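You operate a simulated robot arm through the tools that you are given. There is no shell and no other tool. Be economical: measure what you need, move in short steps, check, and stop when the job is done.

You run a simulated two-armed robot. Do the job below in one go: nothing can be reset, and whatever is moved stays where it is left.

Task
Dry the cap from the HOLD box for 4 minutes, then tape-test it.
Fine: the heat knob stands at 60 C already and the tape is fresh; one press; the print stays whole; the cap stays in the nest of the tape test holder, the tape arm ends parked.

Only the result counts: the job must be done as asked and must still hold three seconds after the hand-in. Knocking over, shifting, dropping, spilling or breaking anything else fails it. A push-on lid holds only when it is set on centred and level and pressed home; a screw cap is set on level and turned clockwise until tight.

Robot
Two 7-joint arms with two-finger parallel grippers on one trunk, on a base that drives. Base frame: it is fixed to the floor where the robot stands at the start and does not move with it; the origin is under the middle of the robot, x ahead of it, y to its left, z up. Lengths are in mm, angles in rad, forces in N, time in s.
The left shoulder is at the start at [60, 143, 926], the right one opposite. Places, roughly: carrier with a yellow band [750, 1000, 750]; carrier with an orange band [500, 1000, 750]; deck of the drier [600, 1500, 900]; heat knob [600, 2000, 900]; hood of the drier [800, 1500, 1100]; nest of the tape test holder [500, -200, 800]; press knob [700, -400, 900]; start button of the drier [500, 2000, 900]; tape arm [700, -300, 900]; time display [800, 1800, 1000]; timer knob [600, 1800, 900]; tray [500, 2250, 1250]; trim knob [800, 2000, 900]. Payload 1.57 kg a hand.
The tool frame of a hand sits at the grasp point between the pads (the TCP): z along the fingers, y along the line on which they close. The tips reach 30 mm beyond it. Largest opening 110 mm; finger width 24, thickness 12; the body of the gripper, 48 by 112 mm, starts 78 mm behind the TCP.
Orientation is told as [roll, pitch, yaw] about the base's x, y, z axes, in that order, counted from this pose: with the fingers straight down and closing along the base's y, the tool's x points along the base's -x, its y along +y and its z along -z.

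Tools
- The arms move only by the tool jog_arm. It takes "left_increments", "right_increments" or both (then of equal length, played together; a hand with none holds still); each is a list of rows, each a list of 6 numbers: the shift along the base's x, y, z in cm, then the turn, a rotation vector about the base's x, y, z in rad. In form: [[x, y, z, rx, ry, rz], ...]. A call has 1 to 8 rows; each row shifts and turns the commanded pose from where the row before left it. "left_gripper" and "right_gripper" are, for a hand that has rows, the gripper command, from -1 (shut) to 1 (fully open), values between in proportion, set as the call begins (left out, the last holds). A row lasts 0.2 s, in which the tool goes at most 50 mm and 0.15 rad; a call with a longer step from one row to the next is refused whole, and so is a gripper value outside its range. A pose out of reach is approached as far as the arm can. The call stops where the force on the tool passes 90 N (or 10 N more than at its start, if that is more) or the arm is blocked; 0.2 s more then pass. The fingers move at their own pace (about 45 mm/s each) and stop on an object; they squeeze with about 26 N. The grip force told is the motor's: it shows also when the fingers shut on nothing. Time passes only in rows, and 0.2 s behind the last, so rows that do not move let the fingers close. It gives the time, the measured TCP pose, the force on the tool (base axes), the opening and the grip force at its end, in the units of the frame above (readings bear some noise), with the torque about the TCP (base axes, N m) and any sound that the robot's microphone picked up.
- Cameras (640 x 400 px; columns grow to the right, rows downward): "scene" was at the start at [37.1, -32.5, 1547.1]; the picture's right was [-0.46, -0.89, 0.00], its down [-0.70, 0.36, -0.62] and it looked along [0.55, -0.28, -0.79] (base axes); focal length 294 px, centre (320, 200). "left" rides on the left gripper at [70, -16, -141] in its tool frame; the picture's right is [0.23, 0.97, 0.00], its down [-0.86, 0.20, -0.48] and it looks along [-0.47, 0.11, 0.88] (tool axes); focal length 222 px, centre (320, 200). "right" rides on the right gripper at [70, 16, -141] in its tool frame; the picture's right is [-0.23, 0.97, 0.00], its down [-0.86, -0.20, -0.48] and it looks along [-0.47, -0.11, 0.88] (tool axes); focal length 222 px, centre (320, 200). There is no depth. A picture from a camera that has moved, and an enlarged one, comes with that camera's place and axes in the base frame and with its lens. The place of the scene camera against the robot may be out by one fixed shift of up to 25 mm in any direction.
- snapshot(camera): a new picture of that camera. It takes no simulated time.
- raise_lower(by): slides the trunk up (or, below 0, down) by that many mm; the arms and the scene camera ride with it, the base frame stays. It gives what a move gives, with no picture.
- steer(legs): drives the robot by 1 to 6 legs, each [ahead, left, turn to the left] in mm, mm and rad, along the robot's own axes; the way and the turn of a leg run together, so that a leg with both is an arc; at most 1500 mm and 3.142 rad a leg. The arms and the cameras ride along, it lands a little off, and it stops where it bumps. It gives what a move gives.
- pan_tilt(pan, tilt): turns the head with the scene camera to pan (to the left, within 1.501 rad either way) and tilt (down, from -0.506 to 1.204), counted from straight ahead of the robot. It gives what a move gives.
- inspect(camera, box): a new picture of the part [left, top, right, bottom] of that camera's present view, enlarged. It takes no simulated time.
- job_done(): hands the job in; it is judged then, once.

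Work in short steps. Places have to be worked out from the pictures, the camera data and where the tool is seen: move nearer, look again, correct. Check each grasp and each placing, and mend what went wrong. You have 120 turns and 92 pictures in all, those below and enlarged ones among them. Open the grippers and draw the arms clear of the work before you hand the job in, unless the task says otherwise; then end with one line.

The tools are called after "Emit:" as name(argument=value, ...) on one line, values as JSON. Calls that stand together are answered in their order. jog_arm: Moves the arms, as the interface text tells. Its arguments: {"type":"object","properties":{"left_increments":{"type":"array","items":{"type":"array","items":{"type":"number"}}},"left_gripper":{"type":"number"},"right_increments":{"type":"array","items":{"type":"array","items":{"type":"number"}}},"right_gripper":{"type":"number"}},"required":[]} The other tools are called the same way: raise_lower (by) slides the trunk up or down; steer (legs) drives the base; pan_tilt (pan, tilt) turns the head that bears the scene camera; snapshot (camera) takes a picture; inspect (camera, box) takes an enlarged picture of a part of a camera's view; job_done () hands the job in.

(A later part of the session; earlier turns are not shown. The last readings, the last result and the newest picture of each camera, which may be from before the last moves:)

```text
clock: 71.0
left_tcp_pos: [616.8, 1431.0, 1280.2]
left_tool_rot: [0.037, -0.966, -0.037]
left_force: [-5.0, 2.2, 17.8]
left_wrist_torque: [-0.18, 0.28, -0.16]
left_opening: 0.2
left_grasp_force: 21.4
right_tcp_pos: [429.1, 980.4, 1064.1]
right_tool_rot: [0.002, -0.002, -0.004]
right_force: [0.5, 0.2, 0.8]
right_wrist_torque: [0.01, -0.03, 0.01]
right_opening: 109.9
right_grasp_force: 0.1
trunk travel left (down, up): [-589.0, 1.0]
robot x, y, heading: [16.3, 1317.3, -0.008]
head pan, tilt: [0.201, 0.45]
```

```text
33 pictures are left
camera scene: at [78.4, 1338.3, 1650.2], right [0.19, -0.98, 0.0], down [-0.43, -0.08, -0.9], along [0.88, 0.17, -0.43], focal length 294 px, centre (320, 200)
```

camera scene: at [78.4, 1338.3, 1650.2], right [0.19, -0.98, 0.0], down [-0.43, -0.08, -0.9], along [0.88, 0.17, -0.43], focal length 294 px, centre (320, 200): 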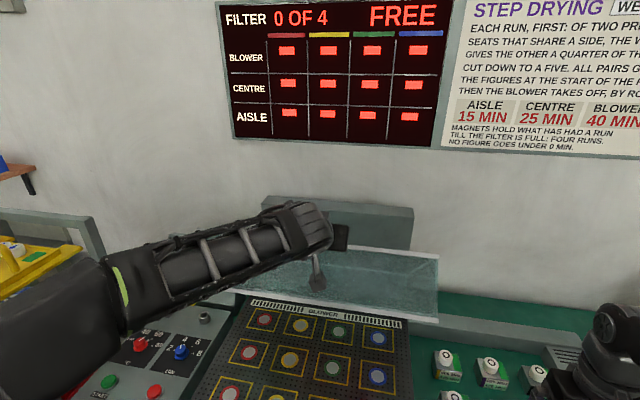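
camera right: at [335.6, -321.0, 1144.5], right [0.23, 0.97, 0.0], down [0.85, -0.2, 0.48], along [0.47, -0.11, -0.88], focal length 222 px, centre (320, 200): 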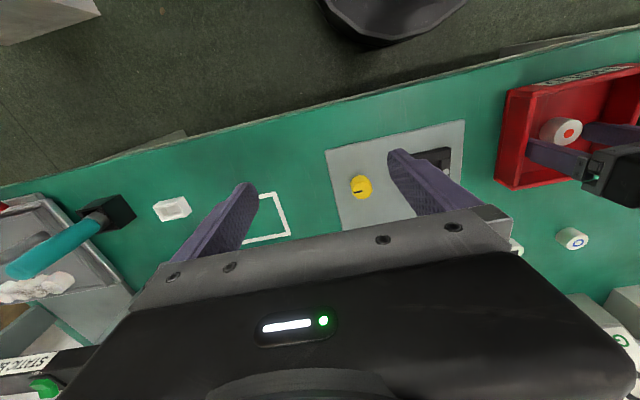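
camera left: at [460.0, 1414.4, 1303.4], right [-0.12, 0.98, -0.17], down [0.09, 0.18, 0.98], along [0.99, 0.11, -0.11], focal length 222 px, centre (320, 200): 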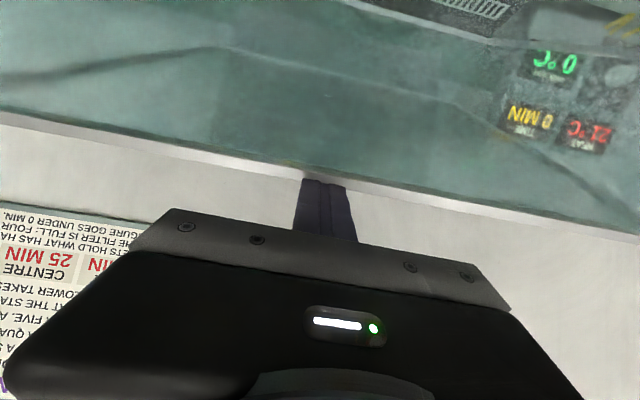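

Fingers now hook over the front edge. I follow the arc: back and down.

Emit:
jog_arm(left_increments=[[-2, 0, -1.2, 0, 0, 0], [-2, 0, -1.5, 0, 0, 0], [-2, 0, -1.7, 0, 0, 0], [-2, 0, -2.0, 0, 0, 0], [-1.8, 0, -2.2, 0, 0, 0], [-1.6, 0, -2.4, 0, 0, 0], [0, 0, 0, 0, 0, 0]])

Emit:
snapshot(camera="scene")

```text
clock: 72.6
left_tcp_pos: [503.0, 1430.9, 1167.8]
left_tool_rot: [0.041, -0.956, -0.037]
left_force: [0.2, 0.7, 5.8]
left_wrist_torque: [0.03, -0.12, 0.05]
left_opening: 0.0
left_grasp_force: 21.0
right_tcp_pos: [431.4, 979.9, 1064.7]
right_tool_rot: [0.001, -0.001, -0.008]
right_force: [0.2, -0.3, -0.6]
right_wrist_torque: [-0.03, 0.0, 0.0]
right_opening: 110.0
right_grasp_force: 0.0
trunk travel left (down, up): [-589.0, 1.0]
robot x, y, heading: [22.0, 1317.4, -0.005]
head pan, tilt: [0.201, 0.45]
```

```text
32 pictures are left
camera scene: at [81.0, 1338.2, 1649.8], right [0.19, -0.98, 0.0], down [-0.43, -0.08, -0.9], along [0.88, 0.17, -0.43], focal length 294 px, centre (320, 200)
```

scene: 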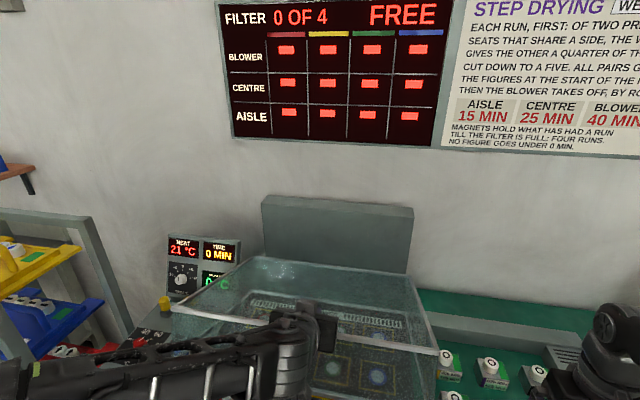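

Nearly closed; I push on down gently.

Emit:
jog_arm(left_increments=[[-1, 0, -2, 0, 0, 0], [-1, 0, -2, 0, 0, 0], [-0.7, 0, -2, 0, 0, 0], [-0.5, 0, -2, 0, 0, 0], [0, 0, 0, 0, 0, 0]])

Emit:
jog_arm(left_increments=[[-0.5, 0, -1.5, 0, 0, 0], [0, 0, -1.5, 0, 0, 0], [0, 0, -1.5, 0, 0, 0], [0, 0, 0, 0, 0, 0]])

Emit:
snapshot(camera="scene")

```text
clock: 73.5
left_tcp_pos: [491.4, 1420.9, 1104.8]
left_tool_rot: [0.04, -0.956, -0.037]
left_force: [0.1, -0.1, 0.8]
left_wrist_torque: [0.01, 0.02, 0.07]
left_opening: 0.1
left_grasp_force: 21.7
left hand out of reach, approached as far as the arm can: row 3, 4
right_tcp_pos: [432.6, 980.8, 1062.9]
right_tool_rot: [0.001, 0.002, -0.005]
right_force: [0.1, 0.1, -0.1]
right_wrist_torque: [-0.01, 0.03, -0.03]
right_opening: 110.4
right_grasp_force: 0.1
trunk travel left (down, up): [-589.0, 1.0]
robot x, y, heading: [24.9, 1317.3, -0.003]
head pan, tilt: [0.201, 0.45]
stopped in row 4 (left hand): the force on the tool passed its limit (the readings are from after the stop); the commanded pose is now the measured one
```

```text
clock: 74.5
left_tcp_pos: [505.2, 1413.7, 1063.5]
left_tool_rot: [0.041, -0.955, -0.034]
left_force: [0.4, -0.7, 0.0]
left_wrist_torque: [-0.01, 0.02, -0.03]
left_opening: 0.0
left_grasp_force: 21.2
left hand out of reach, approached as far as the arm can: row 1, 2, 3
right_tcp_pos: [432.2, 979.2, 1062.8]
right_tool_rot: [-0.001, 0.0, -0.004]
right_force: [0.2, -0.4, 0.6]
right_wrist_torque: [0.03, 0.01, 0.01]
right_opening: 110.1
right_grasp_force: 0.0
trunk travel left (down, up): [-589.0, 1.0]
robot x, y, heading: [20.9, 1316.4, -0.003]
head pan, tilt: [0.201, 0.45]
```

```text
31 pictures are left
camera scene: at [81.7, 1338.3, 1649.6], right [0.19, -0.98, 0.0], down [-0.43, -0.08, -0.9], along [0.88, 0.17, -0.44], focal length 294 px, centre (320, 200)
```

scene: 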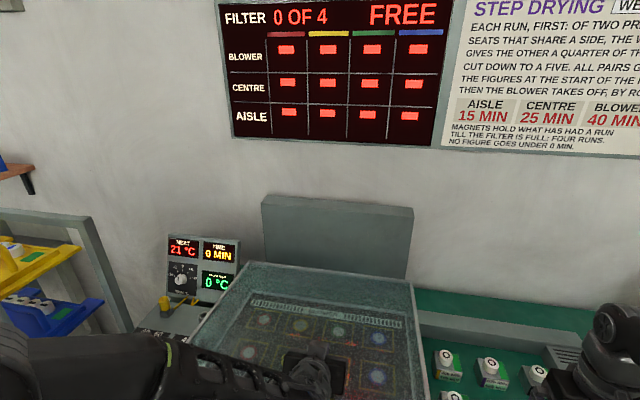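

The hood appears closed. I raise the hand off, turn it back downwards, and view the hood and cap.

Emit:
jog_arm(left_increments=[[-1, 0, 4.5, 0, 0, 0], [-2, 0, 4, 0, 0.05, 0], [0, 0, 2, 0, 0.14, 0], [0, 0, 2, 0, 0.14, 0], [0, 0, 0, 0, 0.14, 0], [0, 0, 0, 0, 0.14, 0], [0, 0, 0, 0, 0.14, 0], [0, 0, 0, 0, 0.14, 0]])

Emit:
jog_arm(left_increments=[[-2, 2, 0, -0.04, 0.06, 0.04], [-3, 2, 0, 0, 0, 0], [-3, 2, 0, 0, 0, 0], [0, 0, 0, 0, 0, 0]])

Emit:
snapshot(camera="scene")

```text
clock: 76.3
left_tcp_pos: [473.2, 1412.0, 1192.7]
left_tool_rot: [0.013, -0.067, -0.022]
left_force: [-0.2, 0.6, -0.6]
left_wrist_torque: [-0.03, 0.05, 0.02]
left_opening: 0.1
left_grasp_force: 21.2
right_tcp_pos: [431.9, 979.6, 1063.7]
right_tool_rot: [0.001, -0.001, -0.003]
right_force: [-0.1, -0.1, -1.1]
right_wrist_torque: [0.02, 0.02, 0.01]
right_opening: 110.2
right_grasp_force: 0.0
trunk travel left (down, up): [-589.0, 1.0]
robot x, y, heading: [20.3, 1320.4, -0.008]
head pan, tilt: [0.201, 0.45]
```

```text
clock: 77.3
left_tcp_pos: [395.1, 1474.0, 1188.1]
left_tool_rot: [-0.034, -0.006, 0.021]
left_force: [-1.0, 0.3, 0.9]
left_wrist_torque: [-0.06, 0.04, 0.02]
left_opening: 0.2
left_grasp_force: 21.6
left hand out of reach, approached as far as the arm can: row 1
right_tcp_pos: [433.6, 983.4, 1064.9]
right_tool_rot: [-0.005, 0.0, -0.005]
right_force: [0.4, 1.4, -0.4]
right_wrist_torque: [-0.07, 0.01, 0.03]
right_opening: 109.7
right_grasp_force: 0.0
trunk travel left (down, up): [-589.0, 1.0]
robot x, y, heading: [21.0, 1317.9, -0.009]
head pan, tilt: [0.201, 0.45]
```

```text
30 pictures are left
camera scene: at [83.0, 1343.5, 1649.8], right [0.19, -0.98, 0.0], down [-0.43, -0.09, -0.9], along [0.88, 0.17, -0.44], focal length 294 px, centre (320, 200)
```

scene: 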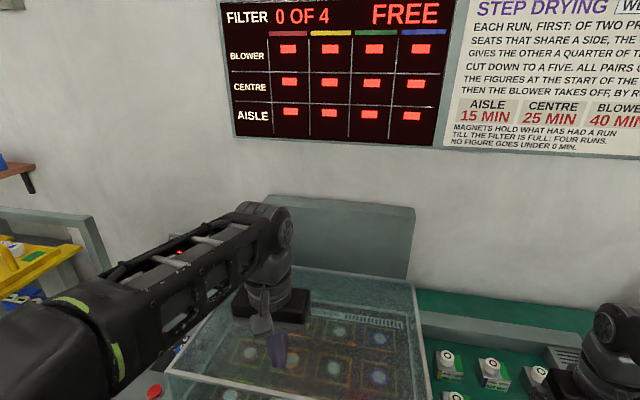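

Hood is closed. I raise the right hand clear and drive to the panel.

Emit:
jog_arm(right_increments=[[-2, 0, 4, 0, 0, 0], [-2, 0, 4, 0, 0, 0], [-2, 0, 4, 0, 0, 0]])

Emit:
steer(legs=[[10, 285, 0], [0, 0, 0.36]])

Emit:
jog_arm(left_increments=[[3, 2, -3, 0, 0, 0], [3, 2, -3, 0, 0, 0], [2, 2, -4, 0, 0, 0], [2, 2, -4, 0, 0, 0], [2, 1, -4, 0, 0, 0], [0, 0, 0, 0, 0, 0]])

Emit:
snapshot(camera="left")

```text
clock: 78.1
left_tcp_pos: [396.3, 1472.4, 1187.5]
left_tool_rot: [-0.032, -0.009, 0.02]
left_force: [-0.3, 0.6, -1.5]
left_wrist_torque: [-0.07, 0.03, 0.01]
left_opening: 0.1
left_grasp_force: 21.6
right_tcp_pos: [370.0, 982.1, 1184.0]
right_tool_rot: [-0.002, -0.002, -0.002]
right_force: [0.7, 0.8, 0.6]
right_wrist_torque: [-0.12, 0.01, 0.02]
right_opening: 109.9
right_grasp_force: 0.0
trunk travel left (down, up): [-589.0, 1.0]
robot x, y, heading: [17.2, 1322.3, -0.002]
head pan, tilt: [0.201, 0.45]
```

```text
clock: 81.2
left_tcp_pos: [330.0, 1880.0, 1187.7]
left_tool_rot: [-0.028, -0.006, 0.382]
left_force: [-0.7, -0.5, 0.6]
left_wrist_torque: [0.01, 0.04, -0.01]
left_opening: 0.4
left_grasp_force: 21.0
right_tcp_pos: [480.0, 1413.1, 1181.5]
right_tool_rot: [-0.001, 0.001, 0.358]
right_force: [-1.2, 0.3, 0.0]
right_wrist_torque: [0.02, 0.0, -0.01]
right_opening: 109.8
right_grasp_force: 0.0
trunk travel left (down, up): [-589.0, 1.0]
robot x, y, heading: [33.4, 1599.4, 0.357]
head pan, tilt: [0.201, 0.45]
```

```text
clock: 82.6
left_tcp_pos: [447.8, 1966.0, 1012.4]
left_tool_rot: [-0.029, -0.008, 0.382]
left_force: [-0.6, 0.7, -0.3]
left_wrist_torque: [0.0, -0.02, 0.0]
left_opening: 0.0
left_grasp_force: 21.7
right_tcp_pos: [479.4, 1412.5, 1183.2]
right_tool_rot: [0.0, 0.0, 0.358]
right_force: [-0.2, 0.5, -0.5]
right_wrist_torque: [-0.01, 0.0, 0.0]
right_opening: 109.8
right_grasp_force: 0.1
trunk travel left (down, up): [-589.0, 1.0]
robot x, y, heading: [35.1, 1605.9, 0.357]
head pan, tilt: [0.201, 0.45]
```

```text
29 pictures are left
camera left: at [386.4, 1929.0, 1151.9], right [-0.57, 0.82, -0.03], down [0.71, 0.52, 0.48], along [0.41, 0.25, -0.88], focal length 222 px, centre (320, 200)
```

left: 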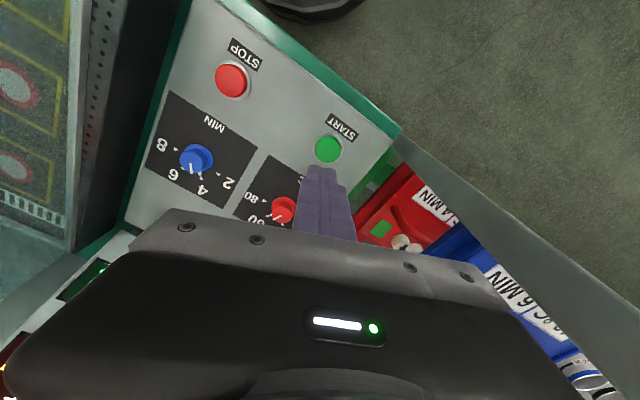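

START is at ≈[450, 1974, 870]. I move over it and lower close.

Emit:
jog_arm(left_increments=[[0.3, 0.9, -3, 0, 0, 0], [0, 0, -4, 0, 0, 0], [0, 0, -2, 0, 0, 0], [0, 0, 0, 0, 0, 0]])

Emit:
inspect(camera="left", box=[220, 90, 420, 240])

```text
clock: 83.6
left_tcp_pos: [456.6, 1977.6, 918.1]
left_tool_rot: [-0.03, -0.01, 0.381]
left_force: [-0.1, 1.3, 0.5]
left_wrist_torque: [-0.02, 0.02, 0.02]
left_opening: 0.0
left_grasp_force: 21.1
right_tcp_pos: [480.5, 1413.6, 1181.6]
right_tool_rot: [0.0, 0.001, 0.358]
right_force: [0.2, 0.0, 0.0]
right_wrist_torque: [0.03, 0.0, 0.03]
right_opening: 110.4
right_grasp_force: 0.0
trunk travel left (down, up): [-589.0, 1.0]
robot x, y, heading: [32.8, 1604.7, 0.358]
head pan, tilt: [0.201, 0.45]
```

```text
2.67 times, centred on (320, 165) of left
camera zoom: at [394.3, 1939.9, 1058.3], right [-0.57, 0.82, -0.03], down [0.71, 0.52, 0.48], along [0.41, 0.25, -0.88], focal length 592 px, centre (320, 293)
```

zoom: 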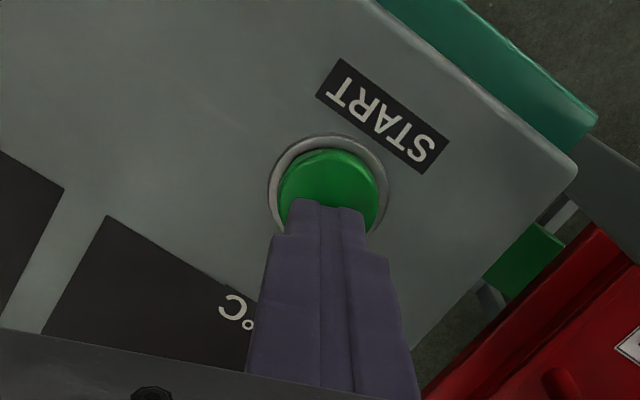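

I shift −5/−3 mm to centre on the button and press down in small steps.

Emit:
jog_arm(left_increments=[[-0.5, -0.3, -1, 0, 0, 0], [0, 0, -0.4, 0, 0, 0], [0, 0, -0.4, 0, 0, 0], [0, 0, 0, 0, 0, 0]])

```text
clock: 84.6
left_tcp_pos: [449.8, 1978.1, 901.6]
left_tool_rot: [-0.029, -0.008, 0.384]
left_force: [1.2, 1.1, 1.8]
left_wrist_torque: [-0.01, -0.05, 0.01]
left_opening: 0.1
left_grasp_force: 21.3
right_tcp_pos: [480.3, 1412.4, 1182.6]
right_tool_rot: [0.0, 0.001, 0.358]
right_force: [-0.2, -0.2, -0.2]
right_wrist_torque: [0.01, -0.01, 0.0]
right_opening: 110.0
right_grasp_force: 0.0
trunk travel left (down, up): [-589.0, 1.0]
robot x, y, heading: [27.6, 1602.5, 0.355]
head pan, tilt: [0.201, 0.45]
```

Emit:
jog_arm(left_increments=[[0, 0, -0.3, 0, 0, 0], [0, 0, -0.3, 0, 0, 0], [0, 0, 0, 0, 0, 0]])

```text
clock: 85.4
left_tcp_pos: [448.8, 1976.6, 897.0]
left_tool_rot: [-0.029, -0.015, 0.383]
left_force: [3.2, 5.9, 26.5]
left_wrist_torque: [0.13, 0.18, -0.08]
left_opening: 0.1
left_grasp_force: 21.7
right_tcp_pos: [478.1, 1412.2, 1183.6]
right_tool_rot: [-0.001, -0.001, 0.356]
right_force: [1.0, -0.1, 0.3]
right_wrist_torque: [-0.02, -0.01, 0.03]
right_opening: 110.0
right_grasp_force: 0.1
trunk travel left (down, up): [-589.0, 1.0]
robot x, y, heading: [34.0, 1602.7, 0.354]
head pan, tilt: [0.201, 0.45]
heard: click
```

A click: START pressed. I lift off and look at the displays.

Emit:
jog_arm(left_increments=[[0, 0, 4, 0, 0, 0], [0, 0, 4, 0, 0, 0], [-3, -3, 2, 0, 0, 0]])

Emit:
pan_tilt(pan=-0.1, tilt=0.45)

Emit:
snapshot(camera="scene")

```text
clock: 86.2
left_tcp_pos: [414.1, 1944.2, 995.8]
left_tool_rot: [-0.029, -0.008, 0.383]
left_force: [-0.9, -1.1, -1.3]
left_wrist_torque: [-0.03, 0.0, -0.02]
left_opening: 0.1
left_grasp_force: 21.5
right_tcp_pos: [477.3, 1411.9, 1182.9]
right_tool_rot: [0.001, -0.003, 0.358]
right_force: [-0.1, 0.3, 0.4]
right_wrist_torque: [0.06, -0.06, 0.04]
right_opening: 110.0
right_grasp_force: 0.0
trunk travel left (down, up): [-589.0, 1.0]
robot x, y, heading: [34.3, 1607.0, 0.357]
head pan, tilt: [0.201, 0.45]
```

```text
clock: 87.0
left_tcp_pos: [416.9, 1944.9, 995.9]
left_tool_rot: [-0.027, -0.009, 0.38]
left_force: [0.0, 0.3, 0.2]
left_wrist_torque: [0.04, 0.0, -0.01]
left_opening: 0.0
left_grasp_force: 20.9
right_tcp_pos: [480.0, 1412.4, 1183.1]
right_tool_rot: [0.0, -0.001, 0.357]
right_force: [-0.3, -1.1, -0.6]
right_wrist_torque: [0.0, -0.01, 0.0]
right_opening: 110.0
right_grasp_force: 0.1
trunk travel left (down, up): [-589.0, 1.0]
robot x, y, heading: [35.1, 1602.2, 0.354]
head pan, tilt: [-0.099, 0.45]
```

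```text
27 pictures are left
camera scene: at [93.4, 1620.5, 1650.0], right [0.26, -0.97, 0.0], down [-0.42, -0.11, -0.9], along [0.87, 0.23, -0.44], focal length 294 px, centre (320, 200)
```

scene: 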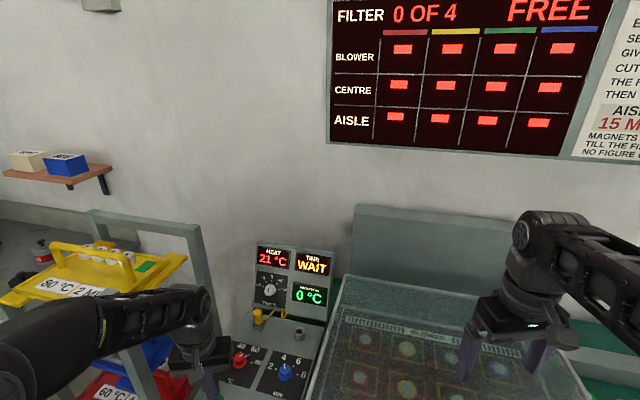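

TIME shows WAIT (presumably heating). I let some time pass and look again.

Emit:
jog_arm(left_increments=[[-2, -4, 3, 0, 0, 0], [-2, -4, 3, 0, 0, 0], [-2, -4, 3, 0, 0, 0], [0, 0, 0, 0, 0, 0], [0, 0, 0, 0, 0, 0], [0, 0, 0, 0, 0, 0], [0, 0, 0, 0, 0, 0], [0, 0, 0, 0, 0, 0]])

Emit:
inspect(camera="scene", box=[240, 230, 360, 330])

```text
refused: row 1 steps farther than a row can; nothing moved
```

```text
4.00 times, centred on (300, 280) of scene
camera zoom: at [93.4, 1620.5, 1650.0], right [0.26, -0.97, 0.0], down [-0.42, -0.11, -0.9], along [0.87, 0.23, -0.44], focal length 1178 px, centre (400, -120)
```

zoom: 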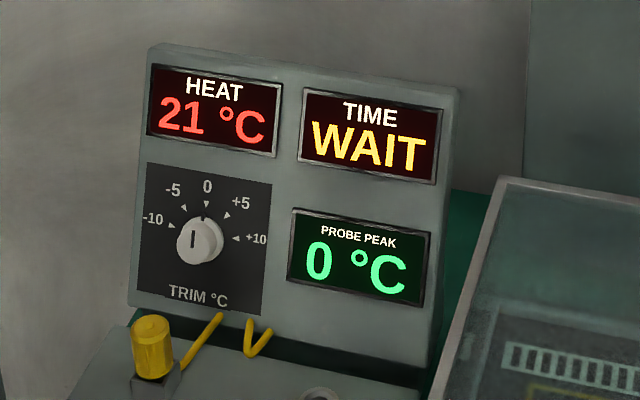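

I redo the retreat with shorter rows, letting time pass.

Emit:
jog_arm(left_increments=[[-2, -3, 3, 0, 0, 0], [-2, -3, 3, 0, 0, 0], [-2, -3, 3, 0, 0, 0], [0, -3, 0, 0, 0, 0], [0, 0, 0, 0, 0, 0], [0, 0, 0, 0, 0, 0], [0, 0, 0, 0, 0, 0], [0, 0, 0, 0, 0, 0]])

Emit:
jog_arm(left_increments=[[0, 0, 0, 0, 0, 0], [0, 0, 0, 0, 0, 0], [0, 0, 0, 0, 0, 0], [0, 0, 0, 0, 0, 0], [0, 0, 0, 0, 0, 0], [0, 0, 0, 0, 0, 0], [0, 0, 0, 0, 0, 0], [0, 0, 0, 0, 0, 0]])

Emit:
inspect(camera="scene", box=[240, 230, 480, 400])

```text
clock: 88.8
left_tcp_pos: [357.1, 1823.1, 1086.0]
left_tool_rot: [-0.028, -0.006, 0.382]
left_force: [0.5, -1.3, 0.4]
left_wrist_torque: [0.02, 0.01, 0.01]
left_opening: 0.0
left_grasp_force: 21.8
right_tcp_pos: [480.9, 1413.8, 1184.3]
right_tool_rot: [-0.001, 0.0, 0.356]
right_force: [0.9, 0.6, 0.7]
right_wrist_torque: [0.0, 0.03, -0.02]
right_opening: 110.0
right_grasp_force: 0.1
trunk travel left (down, up): [-589.0, 1.0]
robot x, y, heading: [31.0, 1607.2, 0.359]
head pan, tilt: [-0.099, 0.45]
```

```text
clock: 90.6
left_tcp_pos: [357.2, 1822.6, 1085.5]
left_tool_rot: [-0.03, -0.007, 0.383]
left_force: [0.5, 0.3, 0.6]
left_wrist_torque: [0.01, 0.02, 0.0]
left_opening: 0.2
left_grasp_force: 21.2
right_tcp_pos: [479.7, 1412.1, 1183.5]
right_tool_rot: [0.0, 0.001, 0.357]
right_force: [-0.1, -0.8, -0.1]
right_wrist_torque: [-0.02, -0.01, 0.01]
right_opening: 110.1
right_grasp_force: 0.1
trunk travel left (down, up): [-589.0, 1.0]
robot x, y, heading: [32.2, 1608.8, 0.351]
head pan, tilt: [-0.099, 0.45]
```

```text
2.35 times, centred on (360, 315) of scene
camera zoom: at [93.7, 1620.6, 1649.9], right [0.25, -0.97, 0.0], down [-0.42, -0.11, -0.9], along [0.87, 0.23, -0.44], focal length 693 px, centre (226, -71)
```

zoom: 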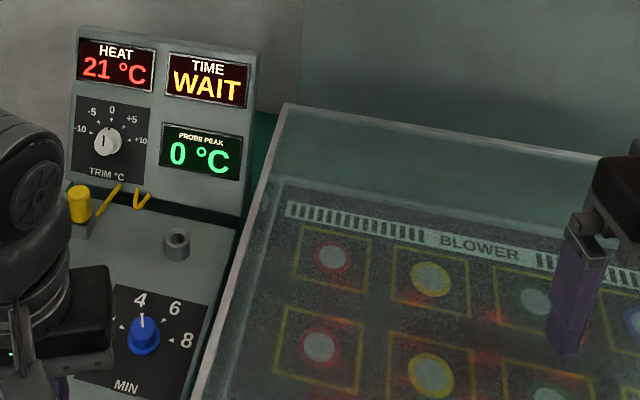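

Still WAIT at 21 °C — perhaps it waits for the robot to stand clear or the hood isn't quite home. I back away and look at the hood's seating.

Emit:
steer(legs=[[0, 0, -0.36], [-150, -450, 0]])

Emit:
pan_tilt(pan=0.55, tilt=0.6)

Emit:
snapshot(camera="scene")

```text
clock: 94.5
left_tcp_pos: [258.8, 1250.9, 1086.1]
left_tool_rot: [-0.028, -0.01, 0.015]
left_force: [0.3, -0.7, -0.6]
left_wrist_torque: [0.02, 0.0, 0.02]
left_opening: 0.0
left_grasp_force: 21.0
right_tcp_pos: [226.4, 824.5, 1182.6]
right_tool_rot: [-0.001, 0.0, -0.009]
right_force: [0.2, -0.6, 0.0]
right_wrist_torque: [0.02, -0.02, -0.01]
right_opening: 110.3
right_grasp_force: 0.0
trunk travel left (down, up): [-589.0, 1.0]
robot x, y, heading: [-125.6, 1164.6, -0.009]
head pan, tilt: [-0.099, 0.45]
```

```text
clock: 95.6
left_tcp_pos: [258.2, 1250.9, 1086.9]
left_tool_rot: [-0.026, -0.006, 0.017]
left_force: [-0.3, 0.1, -0.7]
left_wrist_torque: [-0.01, 0.02, -0.01]
left_opening: 0.0
left_grasp_force: 21.7
right_tcp_pos: [226.1, 823.6, 1182.3]
right_tool_rot: [0.0, -0.001, -0.009]
right_force: [0.6, 0.1, 0.1]
right_wrist_torque: [-0.02, 0.01, -0.01]
right_opening: 109.9
right_grasp_force: 0.0
trunk travel left (down, up): [-589.0, 1.0]
robot x, y, heading: [-119.9, 1165.8, -0.006]
head pan, tilt: [0.55, 0.6]
```

```text
24 pictures are left
camera scene: at [-75.9, 1212.0, 1636.4], right [0.51, -0.86, 0.0], down [-0.48, -0.29, -0.83], along [0.71, 0.42, -0.56], focal length 294 px, centre (320, 200)
```

scene: 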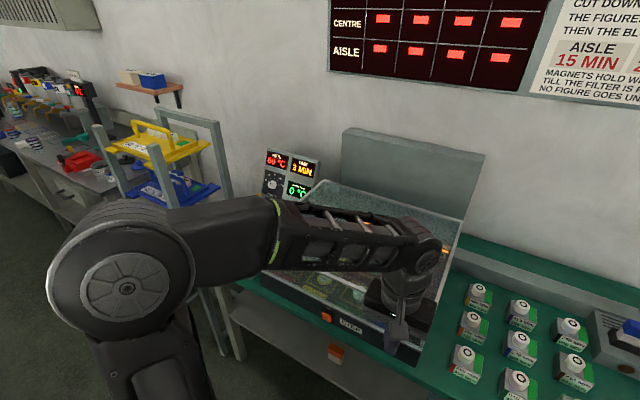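

It runs now: 60 °C, 3 MIN left. I wait and check the display.

Emit:
jog_arm(left_increments=[[0, 0, 0, 0, 0, 0], [0, 0, 0, 0, 0, 0], [0, 0, 0, 0, 0, 0], [0, 0, 0, 0, 0, 0], [0, 0, 0, 0, 0, 0], [0, 0, 0, 0, 0, 0], [0, 0, 0, 0, 0, 0], [0, 0, 0, 0, 0, 0]])

Emit:
jog_arm(left_increments=[[0, 0, 0, 0, 0, 0], [0, 0, 0, 0, 0, 0], [0, 0, 0, 0, 0, 0], [0, 0, 0, 0, 0, 0], [0, 0, 0, 0, 0, 0], [0, 0, 0, 0, 0, 0], [0, 0, 0, 0, 0, 0], [0, 0, 0, 0, 0, 0]])

Emit:
jog_arm(left_increments=[[0, 0, 0, 0, 0, 0], [0, 0, 0, 0, 0, 0], [0, 0, 0, 0, 0, 0], [0, 0, 0, 0, 0, 0], [0, 0, 0, 0, 0, 0], [0, 0, 0, 0, 0, 0], [0, 0, 0, 0, 0, 0], [0, 0, 0, 0, 0, 0]])

Emit:
inspect(camera="scene", box=[240, 130, 480, 290])

```text
clock: 97.4
left_tcp_pos: [259.8, 1251.5, 1085.9]
left_tool_rot: [-0.028, -0.006, 0.015]
left_force: [0.0, 0.0, 0.1]
left_wrist_torque: [0.0, 0.04, 0.04]
left_opening: 0.0
left_grasp_force: 21.3
right_tcp_pos: [226.2, 823.8, 1182.2]
right_tool_rot: [-0.001, 0.001, -0.009]
right_force: [0.7, 0.2, 0.6]
right_wrist_torque: [0.01, -0.04, 0.01]
right_opening: 110.2
right_grasp_force: 0.1
trunk travel left (down, up): [-589.0, 1.0]
robot x, y, heading: [-121.9, 1162.6, -0.01]
head pan, tilt: [0.55, 0.6]
```

```text
clock: 99.2
left_tcp_pos: [258.9, 1251.3, 1086.0]
left_tool_rot: [-0.028, -0.006, 0.017]
left_force: [0.6, -0.2, -0.5]
left_wrist_torque: [-0.02, 0.0, -0.01]
left_opening: 0.0
left_grasp_force: 21.8
right_tcp_pos: [226.0, 824.2, 1183.0]
right_tool_rot: [0.002, 0.003, -0.009]
right_force: [-0.3, -0.1, -0.7]
right_wrist_torque: [-0.03, 0.02, 0.0]
right_opening: 109.9
right_grasp_force: 0.0
trunk travel left (down, up): [-589.0, 1.0]
robot x, y, heading: [-122.8, 1160.7, -0.009]
head pan, tilt: [0.55, 0.6]
```

```text
clock: 101.0
left_tcp_pos: [257.6, 1252.0, 1085.9]
left_tool_rot: [-0.028, -0.006, 0.015]
left_force: [0.1, -1.0, -0.4]
left_wrist_torque: [0.04, 0.03, 0.0]
left_opening: 0.0
left_grasp_force: 21.0
right_tcp_pos: [226.2, 824.4, 1182.9]
right_tool_rot: [0.0, 0.001, -0.007]
right_force: [0.6, 0.4, 0.5]
right_wrist_torque: [0.0, -0.02, 0.0]
right_opening: 110.0
right_grasp_force: 0.1
trunk travel left (down, up): [-589.0, 1.0]
robot x, y, heading: [-124.7, 1164.3, -0.004]
head pan, tilt: [0.55, 0.6]
```

```text
2.50 times, centred on (360, 210) of scene
camera zoom: at [-76.0, 1212.0, 1636.4], right [0.51, -0.86, 0.0], down [-0.48, -0.29, -0.83], along [0.71, 0.42, -0.56], focal length 736 px, centre (220, 175)
```

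zoom: 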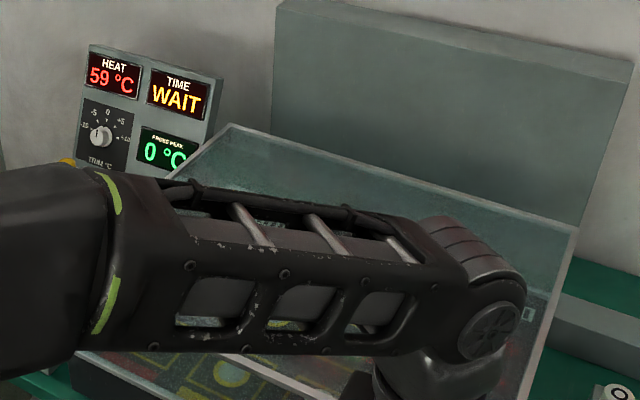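

It shows WAIT at 59 °C with heaters off—probably cooling. I wait further.

Emit:
jog_arm(left_increments=[[0, 0, 0, 0, 0, 0], [0, 0, 0, 0, 0, 0], [0, 0, 0, 0, 0, 0], [0, 0, 0, 0, 0, 0], [0, 0, 0, 0, 0, 0], [0, 0, 0, 0, 0, 0], [0, 0, 0, 0, 0, 0], [0, 0, 0, 0, 0, 0]])

Emit:
jog_arm(left_increments=[[0, 0, 0, 0, 0, 0], [0, 0, 0, 0, 0, 0], [0, 0, 0, 0, 0, 0], [0, 0, 0, 0, 0, 0], [0, 0, 0, 0, 0, 0], [0, 0, 0, 0, 0, 0], [0, 0, 0, 0, 0, 0], [0, 0, 0, 0, 0, 0]])

Emit:
pan_tilt(pan=0.55, tilt=0.62)

Emit:
inspect(camera="scene", box=[240, 120, 480, 280])

```text
clock: 102.8
left_tcp_pos: [259.5, 1251.2, 1085.6]
left_tool_rot: [-0.027, -0.007, 0.014]
left_force: [0.6, 0.3, 0.3]
left_wrist_torque: [0.02, 0.01, -0.05]
left_opening: 0.0
left_grasp_force: 21.6
right_tcp_pos: [225.7, 823.7, 1183.2]
right_tool_rot: [0.001, 0.0, -0.009]
right_force: [0.2, -0.4, 0.0]
right_wrist_torque: [0.02, 0.01, 0.02]
right_opening: 110.3
right_grasp_force: 0.1
trunk travel left (down, up): [-589.0, 1.0]
robot x, y, heading: [-124.1, 1164.4, -0.012]
head pan, tilt: [0.55, 0.6]
```

```text
clock: 104.6
left_tcp_pos: [259.7, 1252.2, 1087.3]
left_tool_rot: [-0.027, -0.007, 0.016]
left_force: [-0.4, 1.0, -0.2]
left_wrist_torque: [0.0, -0.01, 0.0]
left_opening: 0.2
left_grasp_force: 21.2
right_tcp_pos: [226.8, 823.6, 1183.5]
right_tool_rot: [0.001, 0.0, -0.01]
right_force: [0.9, -0.5, 0.0]
right_wrist_torque: [-0.01, 0.01, -0.01]
right_opening: 110.1
right_grasp_force: 0.1
trunk travel left (down, up): [-589.0, 1.0]
robot x, y, heading: [-123.8, 1163.4, -0.01]
head pan, tilt: [0.55, 0.6]
```

```text
clock: 105.2
left_tcp_pos: [258.5, 1251.5, 1086.6]
left_tool_rot: [-0.028, -0.005, 0.015]
left_force: [0.2, 0.1, -0.8]
left_wrist_torque: [0.0, -0.02, -0.01]
left_opening: 0.0
left_grasp_force: 20.7
right_tcp_pos: [226.5, 824.4, 1182.4]
right_tool_rot: [-0.001, -0.001, -0.007]
right_force: [0.1, 0.0, -0.3]
right_wrist_torque: [0.0, 0.04, -0.01]
right_opening: 109.9
right_grasp_force: 0.0
trunk travel left (down, up): [-589.0, 1.0]
robot x, y, heading: [-119.7, 1161.7, -0.008]
head pan, tilt: [0.55, 0.62]
```

```text
2.50 times, centred on (360, 200) of scene
camera zoom: at [-76.5, 1211.7, 1634.7], right [0.51, -0.86, 0.0], down [-0.5, -0.3, -0.81], along [0.7, 0.42, -0.58], focal length 736 px, centre (220, 200)
```

zoom: 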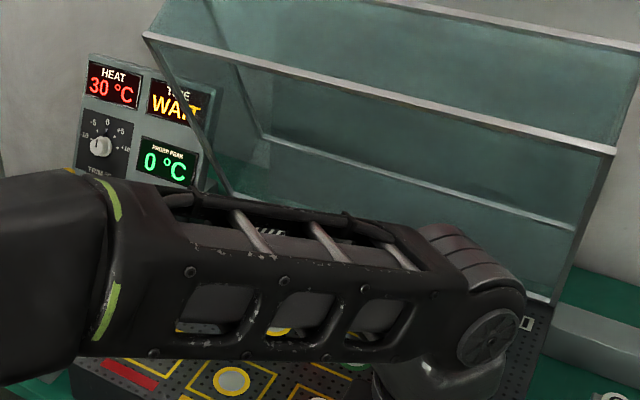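

The hood is opening by itself; it is cooling (30 °C). I drive back in front of the deck meanwhile and lower the trunk.

Emit:
steer(legs=[[80, 225, 0.009]])

Emit:
raise_lower(by=-64)

Emit:
jog_arm(left_increments=[[2, -1.5, 0, 0.027, 0, 0], [3, -2, 2, 0, 0, 0], [0, 0, 0, 0, 0, 0]], left_gripper=0.1)

Emit:
snapshot(camera="scene")

Emit:
snapshot(camera="left")

```text
clock: 106.9
left_tcp_pos: [339.6, 1468.5, 1086.0]
left_tool_rot: [-0.029, -0.007, 0.018]
left_force: [-0.3, 0.1, 0.3]
left_wrist_torque: [-0.02, 0.04, 0.0]
left_opening: 0.0
left_grasp_force: 21.0
right_tcp_pos: [309.2, 1040.5, 1184.0]
right_tool_rot: [-0.001, 0.0, -0.005]
right_force: [-0.1, 0.4, 0.0]
right_wrist_torque: [-0.05, 0.01, -0.01]
right_opening: 110.1
right_grasp_force: 0.1
trunk travel left (down, up): [-589.0, 1.0]
robot x, y, heading: [-40.9, 1379.1, -0.011]
head pan, tilt: [0.55, 0.62]
```

```text
clock: 107.9
left_tcp_pos: [339.1, 1466.1, 1022.7]
left_tool_rot: [-0.027, -0.01, 0.018]
left_force: [-0.2, -0.2, -0.4]
left_wrist_torque: [-0.01, 0.0, 0.03]
left_opening: 0.2
left_grasp_force: 21.6
right_tcp_pos: [308.1, 1039.1, 1119.4]
right_tool_rot: [0.0, 0.003, -0.006]
right_force: [0.4, 0.4, 0.2]
right_wrist_torque: [0.01, 0.02, -0.04]
right_opening: 109.8
right_grasp_force: 0.0
trunk travel left (down, up): [-525.0, 65.0]
robot x, y, heading: [-40.7, 1383.9, -0.003]
head pan, tilt: [0.55, 0.62]
```

```text
clock: 108.7
left_tcp_pos: [388.1, 1434.0, 1041.3]
left_tool_rot: [-0.002, -0.008, 0.019]
left_force: [0.2, 1.2, 0.7]
left_wrist_torque: [-0.01, -0.01, 0.0]
left_opening: 60.7
left_grasp_force: 0.1
right_tcp_pos: [309.0, 1040.0, 1119.8]
right_tool_rot: [0.001, 0.0, -0.005]
right_force: [-0.4, 0.2, -0.2]
right_wrist_torque: [0.01, 0.03, 0.03]
right_opening: 110.0
right_grasp_force: 0.1
trunk travel left (down, up): [-525.0, 65.0]
robot x, y, heading: [-42.4, 1377.6, -0.008]
head pan, tilt: [0.55, 0.62]
```

```text
21 pictures are left
camera scene: at [3.7, 1426.7, 1570.7], right [0.52, -0.86, 0.0], down [-0.5, -0.3, -0.81], along [0.7, 0.42, -0.58], focal length 294 px, centre (320, 200)
```

scene: 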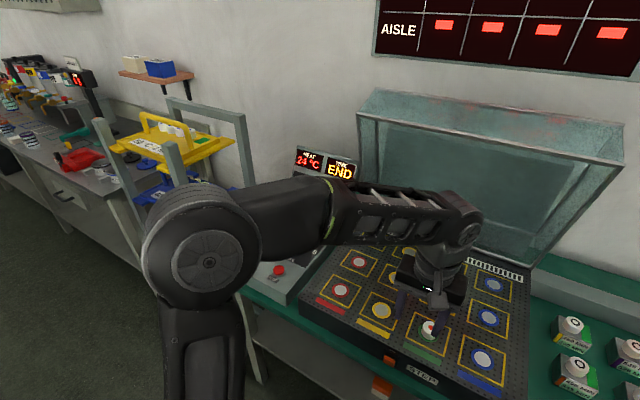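

```text
20 pictures are left
camera left: at [317.5, 1416.4, 1181.7], right [-0.25, 0.97, 0.0], down [0.85, 0.22, 0.49], along [0.47, 0.12, -0.87], focal length 222 px, centre (320, 200)
```

left: 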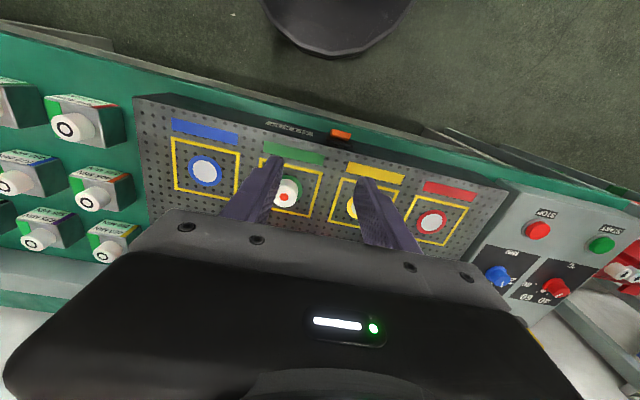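

END shown and hood is up; the cap stands at ≈[475, 1404]. I bring the hand above it and lower with the fingers around it.

Emit:
jog_arm(left_increments=[[4, -1.5, 0, 0, 0, 0], [4, -1.5, 0, 0, 0, 0], [0.8, 0, -3, 0, 0, 0], [0, 0, -4, 0, 0, 0], [0, 0, -1, 0, 0, 0], [0, 0, 0, 0, 0, 0]])

Emit:
inspect(camera="left", box=[220, 80, 420, 260])

```text
clock: 110.1
left_tcp_pos: [477.7, 1403.2, 963.9]
left_tool_rot: [-0.002, -0.008, 0.02]
left_force: [0.1, 0.0, -0.1]
left_wrist_torque: [0.04, 0.01, 0.0]
left_opening: 60.5
left_grasp_force: 0.0
right_tcp_pos: [308.7, 1039.4, 1119.8]
right_tool_rot: [0.001, 0.0, -0.006]
right_force: [-0.2, -0.5, 0.1]
right_wrist_torque: [0.0, -0.01, -0.02]
right_opening: 110.2
right_grasp_force: 0.1
trunk travel left (down, up): [-525.0, 65.0]
robot x, y, heading: [-41.8, 1379.5, -0.006]
head pan, tilt: [0.55, 0.62]
```

```text
2.22 times, centred on (320, 170) of left
camera zoom: at [406.5, 1385.2, 1103.8], right [-0.25, 0.97, 0.0], down [0.85, 0.22, 0.49], along [0.47, 0.12, -0.87], focal length 494 px, centre (320, 267)
```

zoom: 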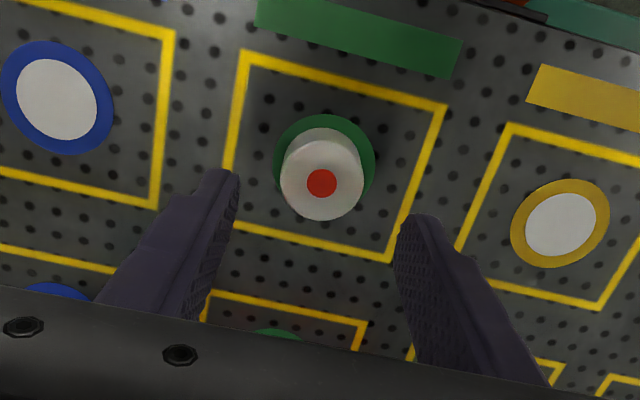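

Cap dead centre (2 mm nearer). I descend to z≈913 and grip.

Emit:
jog_arm(left_increments=[[-0.2, 0.1, -3, 0, 0, 0], [0, 0, -2, 0, 0, 0], [0, 0, 0, 0, 0, 0]])

Emit:
jog_arm(left_increments=[[0, 0, 0, 0, 0, 0], [0, 0, 0, 0, 0, 0], [0, 0, 0, 0, 0, 0], [0, 0, 0, 0, 0, 0]], left_gripper=-1)

Emit:
jog_arm(left_increments=[[0, 0, 1, 0, 0, 0], [0, 0, 3, 0, 0, 0], [0, 0, 4.5, 0, 0, 0], [0, 0, 4.5, 0, 0, 0], [-3, 0, 3, 0, 0, 0], [-3, 0, 0, 0, 0, 0]])

Emit:
inspect(camera="left", box=[220, 80, 420, 260])

```text
clock: 110.9
left_tcp_pos: [477.4, 1402.9, 913.3]
left_tool_rot: [-0.001, -0.008, 0.019]
left_force: [-0.3, 0.6, 0.5]
left_wrist_torque: [0.01, -0.04, -0.01]
left_opening: 60.2
left_grasp_force: 0.1
right_tcp_pos: [308.6, 1040.0, 1119.8]
right_tool_rot: [-0.002, 0.0, -0.004]
right_force: [-0.3, 0.5, -0.1]
right_wrist_torque: [-0.01, 0.0, 0.0]
right_opening: 110.1
right_grasp_force: 0.1
trunk travel left (down, up): [-525.0, 65.0]
robot x, y, heading: [-40.5, 1378.4, -0.011]
head pan, tilt: [0.55, 0.62]
```

```text
clock: 111.9
left_tcp_pos: [476.7, 1402.9, 913.6]
left_tool_rot: [-0.001, -0.008, 0.018]
left_force: [-0.1, 0.2, 0.5]
left_wrist_torque: [0.02, 0.05, 0.02]
left_opening: 32.3
left_grasp_force: 26.3
right_tcp_pos: [308.5, 1039.0, 1119.2]
right_tool_rot: [0.002, 0.0, -0.004]
right_force: [0.6, 0.9, 0.2]
right_wrist_torque: [0.03, 0.01, -0.03]
right_opening: 110.0
right_grasp_force: 0.1
trunk travel left (down, up): [-525.0, 65.0]
robot x, y, heading: [-38.5, 1379.3, -0.005]
head pan, tilt: [0.55, 0.62]
```

```text
clock: 113.3
left_tcp_pos: [415.6, 1405.8, 1070.0]
left_tool_rot: [-0.002, -0.008, 0.018]
left_force: [-0.5, 0.7, -0.9]
left_wrist_torque: [0.0, -0.01, 0.03]
left_opening: 31.9
left_grasp_force: 26.5
right_tcp_pos: [307.9, 1040.1, 1118.5]
right_tool_rot: [0.001, 0.0, -0.006]
right_force: [-0.1, 0.7, 0.3]
right_wrist_torque: [0.0, -0.01, 0.01]
right_opening: 109.8
right_grasp_force: 0.1
trunk travel left (down, up): [-525.0, 65.0]
robot x, y, heading: [-42.2, 1377.8, -0.006]
head pan, tilt: [0.55, 0.62]
```

```text
2.22 times, centred on (320, 170) of left
camera zoom: at [344.9, 1388.1, 1211.6], right [-0.25, 0.97, 0.0], down [0.85, 0.22, 0.49], along [0.47, 0.12, -0.87], focal length 494 px, centre (320, 267)
```

zoom: 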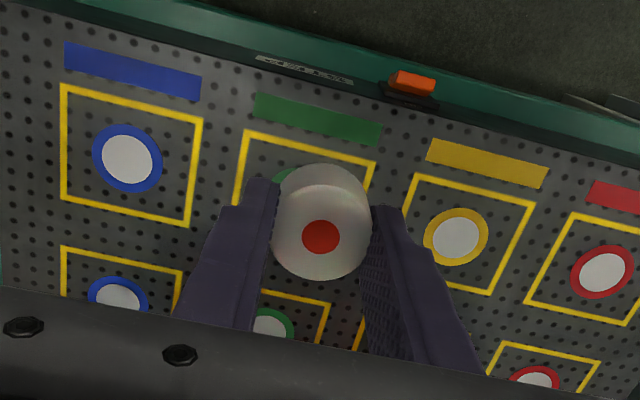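

Cap held securely. I drive back to the tape tester, stopping near y≈−130.

Emit:
steer(legs=[[0, -1000, 0.005], [0, -510, 0]])

Emit:
pan_tilt(pan=-0.3, tilt=0.95)

Emit:
snapshot(camera="scene")

```text
clock: 121.0
left_tcp_pos: [405.0, -84.6, 1070.5]
left_tool_rot: [-0.002, -0.008, 0.015]
left_force: [-0.1, 0.3, -0.3]
left_wrist_torque: [0.03, 0.0, 0.05]
left_opening: 31.8
left_grasp_force: 25.5
right_tcp_pos: [294.8, -449.5, 1118.6]
right_tool_rot: [-0.001, 0.0, -0.011]
right_force: [-0.2, 0.1, 0.0]
right_wrist_torque: [0.0, 0.0, 0.05]
right_opening: 109.9
right_grasp_force: 0.0
trunk travel left (down, up): [-525.0, 65.0]
robot x, y, heading: [-53.2, -108.7, -0.009]
head pan, tilt: [0.55, 0.62]
```

```text
clock: 122.2
left_tcp_pos: [404.3, -84.3, 1071.7]
left_tool_rot: [-0.002, -0.01, 0.016]
left_force: [-0.2, 0.3, -0.1]
left_wrist_torque: [0.0, -0.01, 0.02]
left_opening: 31.8
left_grasp_force: 25.9
right_tcp_pos: [295.1, -450.4, 1119.0]
right_tool_rot: [0.001, 0.0, -0.009]
right_force: [0.1, -0.6, 0.8]
right_wrist_torque: [0.03, -0.02, -0.02]
right_opening: 109.9
right_grasp_force: 0.0
trunk travel left (down, up): [-525.0, 65.0]
robot x, y, heading: [-54.2, -112.2, -0.006]
head pan, tilt: [-0.3, 0.949]
```

```text
17 pictures are left
camera scene: at [-14.0, -129.3, 1544.0], right [-0.3, -0.95, 0.0], down [-0.77, 0.25, -0.58], along [0.55, -0.18, -0.81], focal length 294 px, centre (320, 200)
```

scene: 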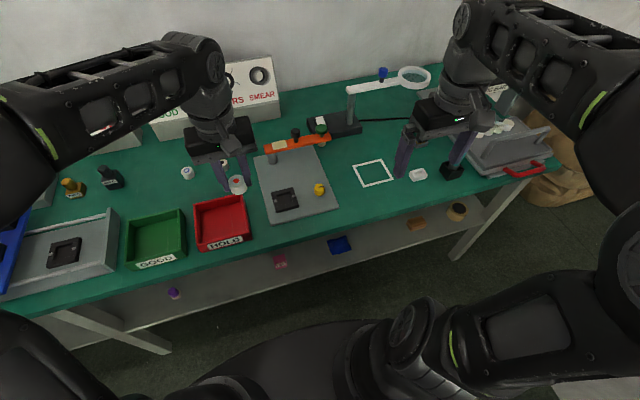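

I enlarge the tape tester.

Emit:
inspect(camera="scene", box=[245, 105, 365, 225])

```text
3.33 times, centred on (305, 165) of scene
camera zoom: at [-14.0, -129.3, 1544.0], right [-0.3, -0.95, 0.0], down [-0.77, 0.25, -0.58], along [0.55, -0.18, -0.81], focal length 981 px, centre (370, 317)
```

zoom: 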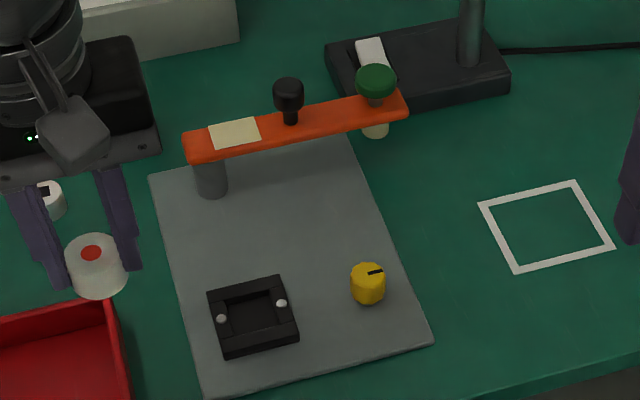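

The arm parks to the right; the nest is about [508, −188]. I bring the cap above the nest and look closely.

Emit:
jog_arm(left_increments=[[3, -3, 0, 0, 0, 0], [3, -3, -2, 0, 0, 0], [2, -3, -3, 0, 0, 0], [0, 0, -3, 0, 0, 0], [0, 0, 0, 0, 0, 0]])

Emit:
snapshot(camera="left")

```text
clock: 123.4
left_tcp_pos: [487.4, -173.2, 990.5]
left_tool_rot: [-0.004, -0.01, 0.015]
left_force: [-1.0, 0.8, 0.1]
left_wrist_torque: [-0.05, -0.02, -0.02]
left_opening: 32.2
left_grasp_force: 26.4
right_tcp_pos: [295.0, -449.6, 1120.4]
right_tool_rot: [0.0, 0.0, -0.009]
right_force: [0.5, 0.1, -0.5]
right_wrist_torque: [0.01, 0.07, 0.01]
right_opening: 110.3
right_grasp_force: 0.1
trunk travel left (down, up): [-525.0, 65.0]
robot x, y, heading: [-56.1, -106.9, -0.012]
head pan, tilt: [-0.3, 0.949]
```

```text
15 pictures are left
camera left: at [416.2, -189.0, 1131.7], right [-0.24, 0.97, 0.0], down [0.85, 0.21, 0.49], along [0.47, 0.12, -0.87], focal length 222 px, centre (320, 200)
```

left: 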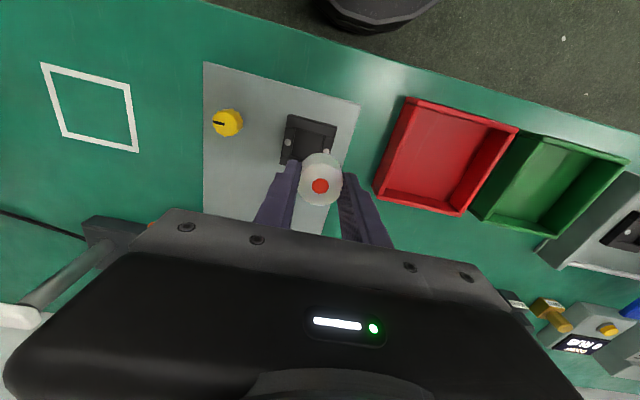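

I enlarge the nest.

Emit:
inspect(camera="left", box=[190, 80, 370, 200])

```text
3.33 times, centred on (280, 140) of left
camera zoom: at [416.2, -189.0, 1131.7], right [-0.24, 0.97, 0.0], down [0.85, 0.21, 0.49], along [0.47, 0.12, -0.87], focal length 740 px, centre (453, 400)
```

zoom: 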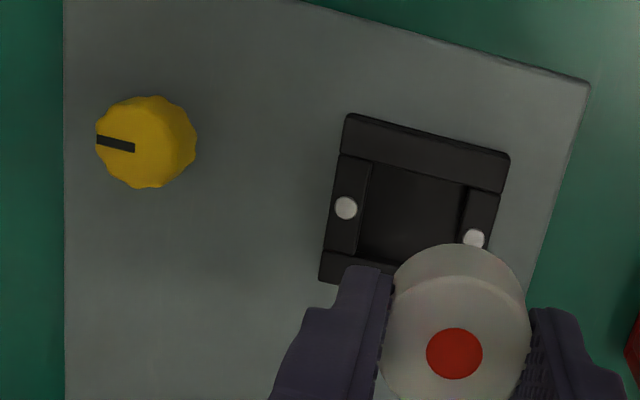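

The recess is only ~40–45 mm, so the fingers won't fit beside the cap; I'll set the cap on the grey plate behind the nest and regrip it higher. Moving to [570, −188] and lowering.

Emit:
jog_arm(left_increments=[[4.5, -0.7, 0, 0, 0, 0], [3.8, -0.8, 0, 0, 0, 0], [0, 0, -4.5, 0, 0, 0], [0, 0, -4.5, 0, 0, 0], [0, 0, -4, 0, 0, 0], [0, 0, 0, 0, 0, 0]])

Emit:
jog_arm(left_increments=[[0, 0, -0.5, 0, 0, 0], [0, 0, 0, 0, 0, 0]])

Emit:
jog_arm(left_increments=[[0, 0, -0.3, 0, 0, 0], [0, 0, 0, 0, 0, 0]])

```text
clock: 124.8
left_tcp_pos: [528.0, -181.1, 862.7]
left_tool_rot: [-0.002, -0.008, 0.017]
left_force: [-0.1, -0.1, -0.6]
left_wrist_torque: [-0.01, 0.05, 0.01]
left_opening: 31.8
left_grasp_force: 26.0
left hand out of reach, approached as far as the arm can: row 2
right_tcp_pos: [293.9, -449.3, 1119.5]
right_tool_rot: [0.0, 0.0, -0.008]
right_force: [0.1, 0.1, -0.8]
right_wrist_torque: [0.02, 0.04, -0.01]
right_opening: 110.0
right_grasp_force: 0.0
trunk travel left (down, up): [-525.0, 65.0]
robot x, y, heading: [-51.5, -111.0, -0.009]
head pan, tilt: [-0.3, 0.949]
```

```text
clock: 125.4
left_tcp_pos: [528.7, -180.7, 856.8]
left_tool_rot: [-0.001, -0.009, 0.017]
left_force: [-0.2, -1.1, -0.1]
left_wrist_torque: [-0.01, -0.01, -0.02]
left_opening: 32.0
left_grasp_force: 26.1
right_tcp_pos: [295.0, -449.9, 1119.2]
right_tool_rot: [0.0, 0.001, -0.009]
right_force: [0.4, 0.3, 0.6]
right_wrist_torque: [0.03, -0.01, 0.0]
right_opening: 110.5
right_grasp_force: 0.3
trunk travel left (down, up): [-525.0, 65.0]
robot x, y, heading: [-52.3, -108.4, -0.01]
head pan, tilt: [-0.3, 0.949]
```

```text
clock: 126.0
left_tcp_pos: [528.6, -181.1, 856.5]
left_tool_rot: [-0.003, -0.012, 0.016]
left_force: [0.3, -0.5, 16.5]
left_wrist_torque: [0.18, 0.06, -0.03]
left_opening: 32.0
left_grasp_force: 26.2
right_tcp_pos: [294.0, -449.4, 1119.2]
right_tool_rot: [0.0, -0.001, -0.008]
right_force: [0.8, -0.6, 0.5]
right_wrist_torque: [0.01, 0.0, 0.0]
right_opening: 109.9
right_grasp_force: 0.0
trunk travel left (down, up): [-525.0, 65.0]
robot x, y, heading: [-53.2, -108.2, -0.012]
head pan, tilt: [-0.3, 0.949]
```

The arm ran out of reach and the cap touched the nest's rear bar (rim ≈ z 825). I lift and drive the base 75 mm ahead.

Emit:
jog_arm(left_increments=[[0, 0, 3, 0, 0, 0], [0, 0, 4, 0, 0, 0], [0, 0, 3, 0, 0, 0]])

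Emit:
steer(legs=[[75, -70, 0.01]])

```text
clock: 126.8
left_tcp_pos: [530.5, -180.5, 956.1]
left_tool_rot: [-0.002, -0.008, 0.015]
left_force: [0.4, -0.4, -0.5]
left_wrist_torque: [-0.01, 0.01, -0.02]
left_opening: 31.9
left_grasp_force: 25.8
right_tcp_pos: [294.9, -450.3, 1118.8]
right_tool_rot: [0.0, 0.0, -0.008]
right_force: [-0.1, 0.2, -0.2]
right_wrist_torque: [0.01, -0.02, 0.01]
right_opening: 110.1
right_grasp_force: 0.1
trunk travel left (down, up): [-525.0, 65.0]
robot x, y, heading: [-55.5, -107.4, -0.011]
head pan, tilt: [-0.3, 0.949]
```

```text
clock: 128.0
left_tcp_pos: [606.4, -248.2, 955.0]
left_tool_rot: [-0.001, -0.007, 0.024]
left_force: [-0.6, -1.2, -0.4]
left_wrist_torque: [0.02, -0.02, 0.0]
left_opening: 31.9
left_grasp_force: 26.2
right_tcp_pos: [373.9, -519.6, 1118.4]
right_tool_rot: [-0.001, -0.002, -0.001]
right_force: [0.3, -0.4, -0.4]
right_wrist_torque: [0.03, 0.04, -0.01]
right_opening: 110.0
right_grasp_force: 0.0
trunk travel left (down, up): [-525.0, 65.0]
robot x, y, heading: [17.2, -179.6, -0.0]
head pan, tilt: [-0.3, 0.949]
```

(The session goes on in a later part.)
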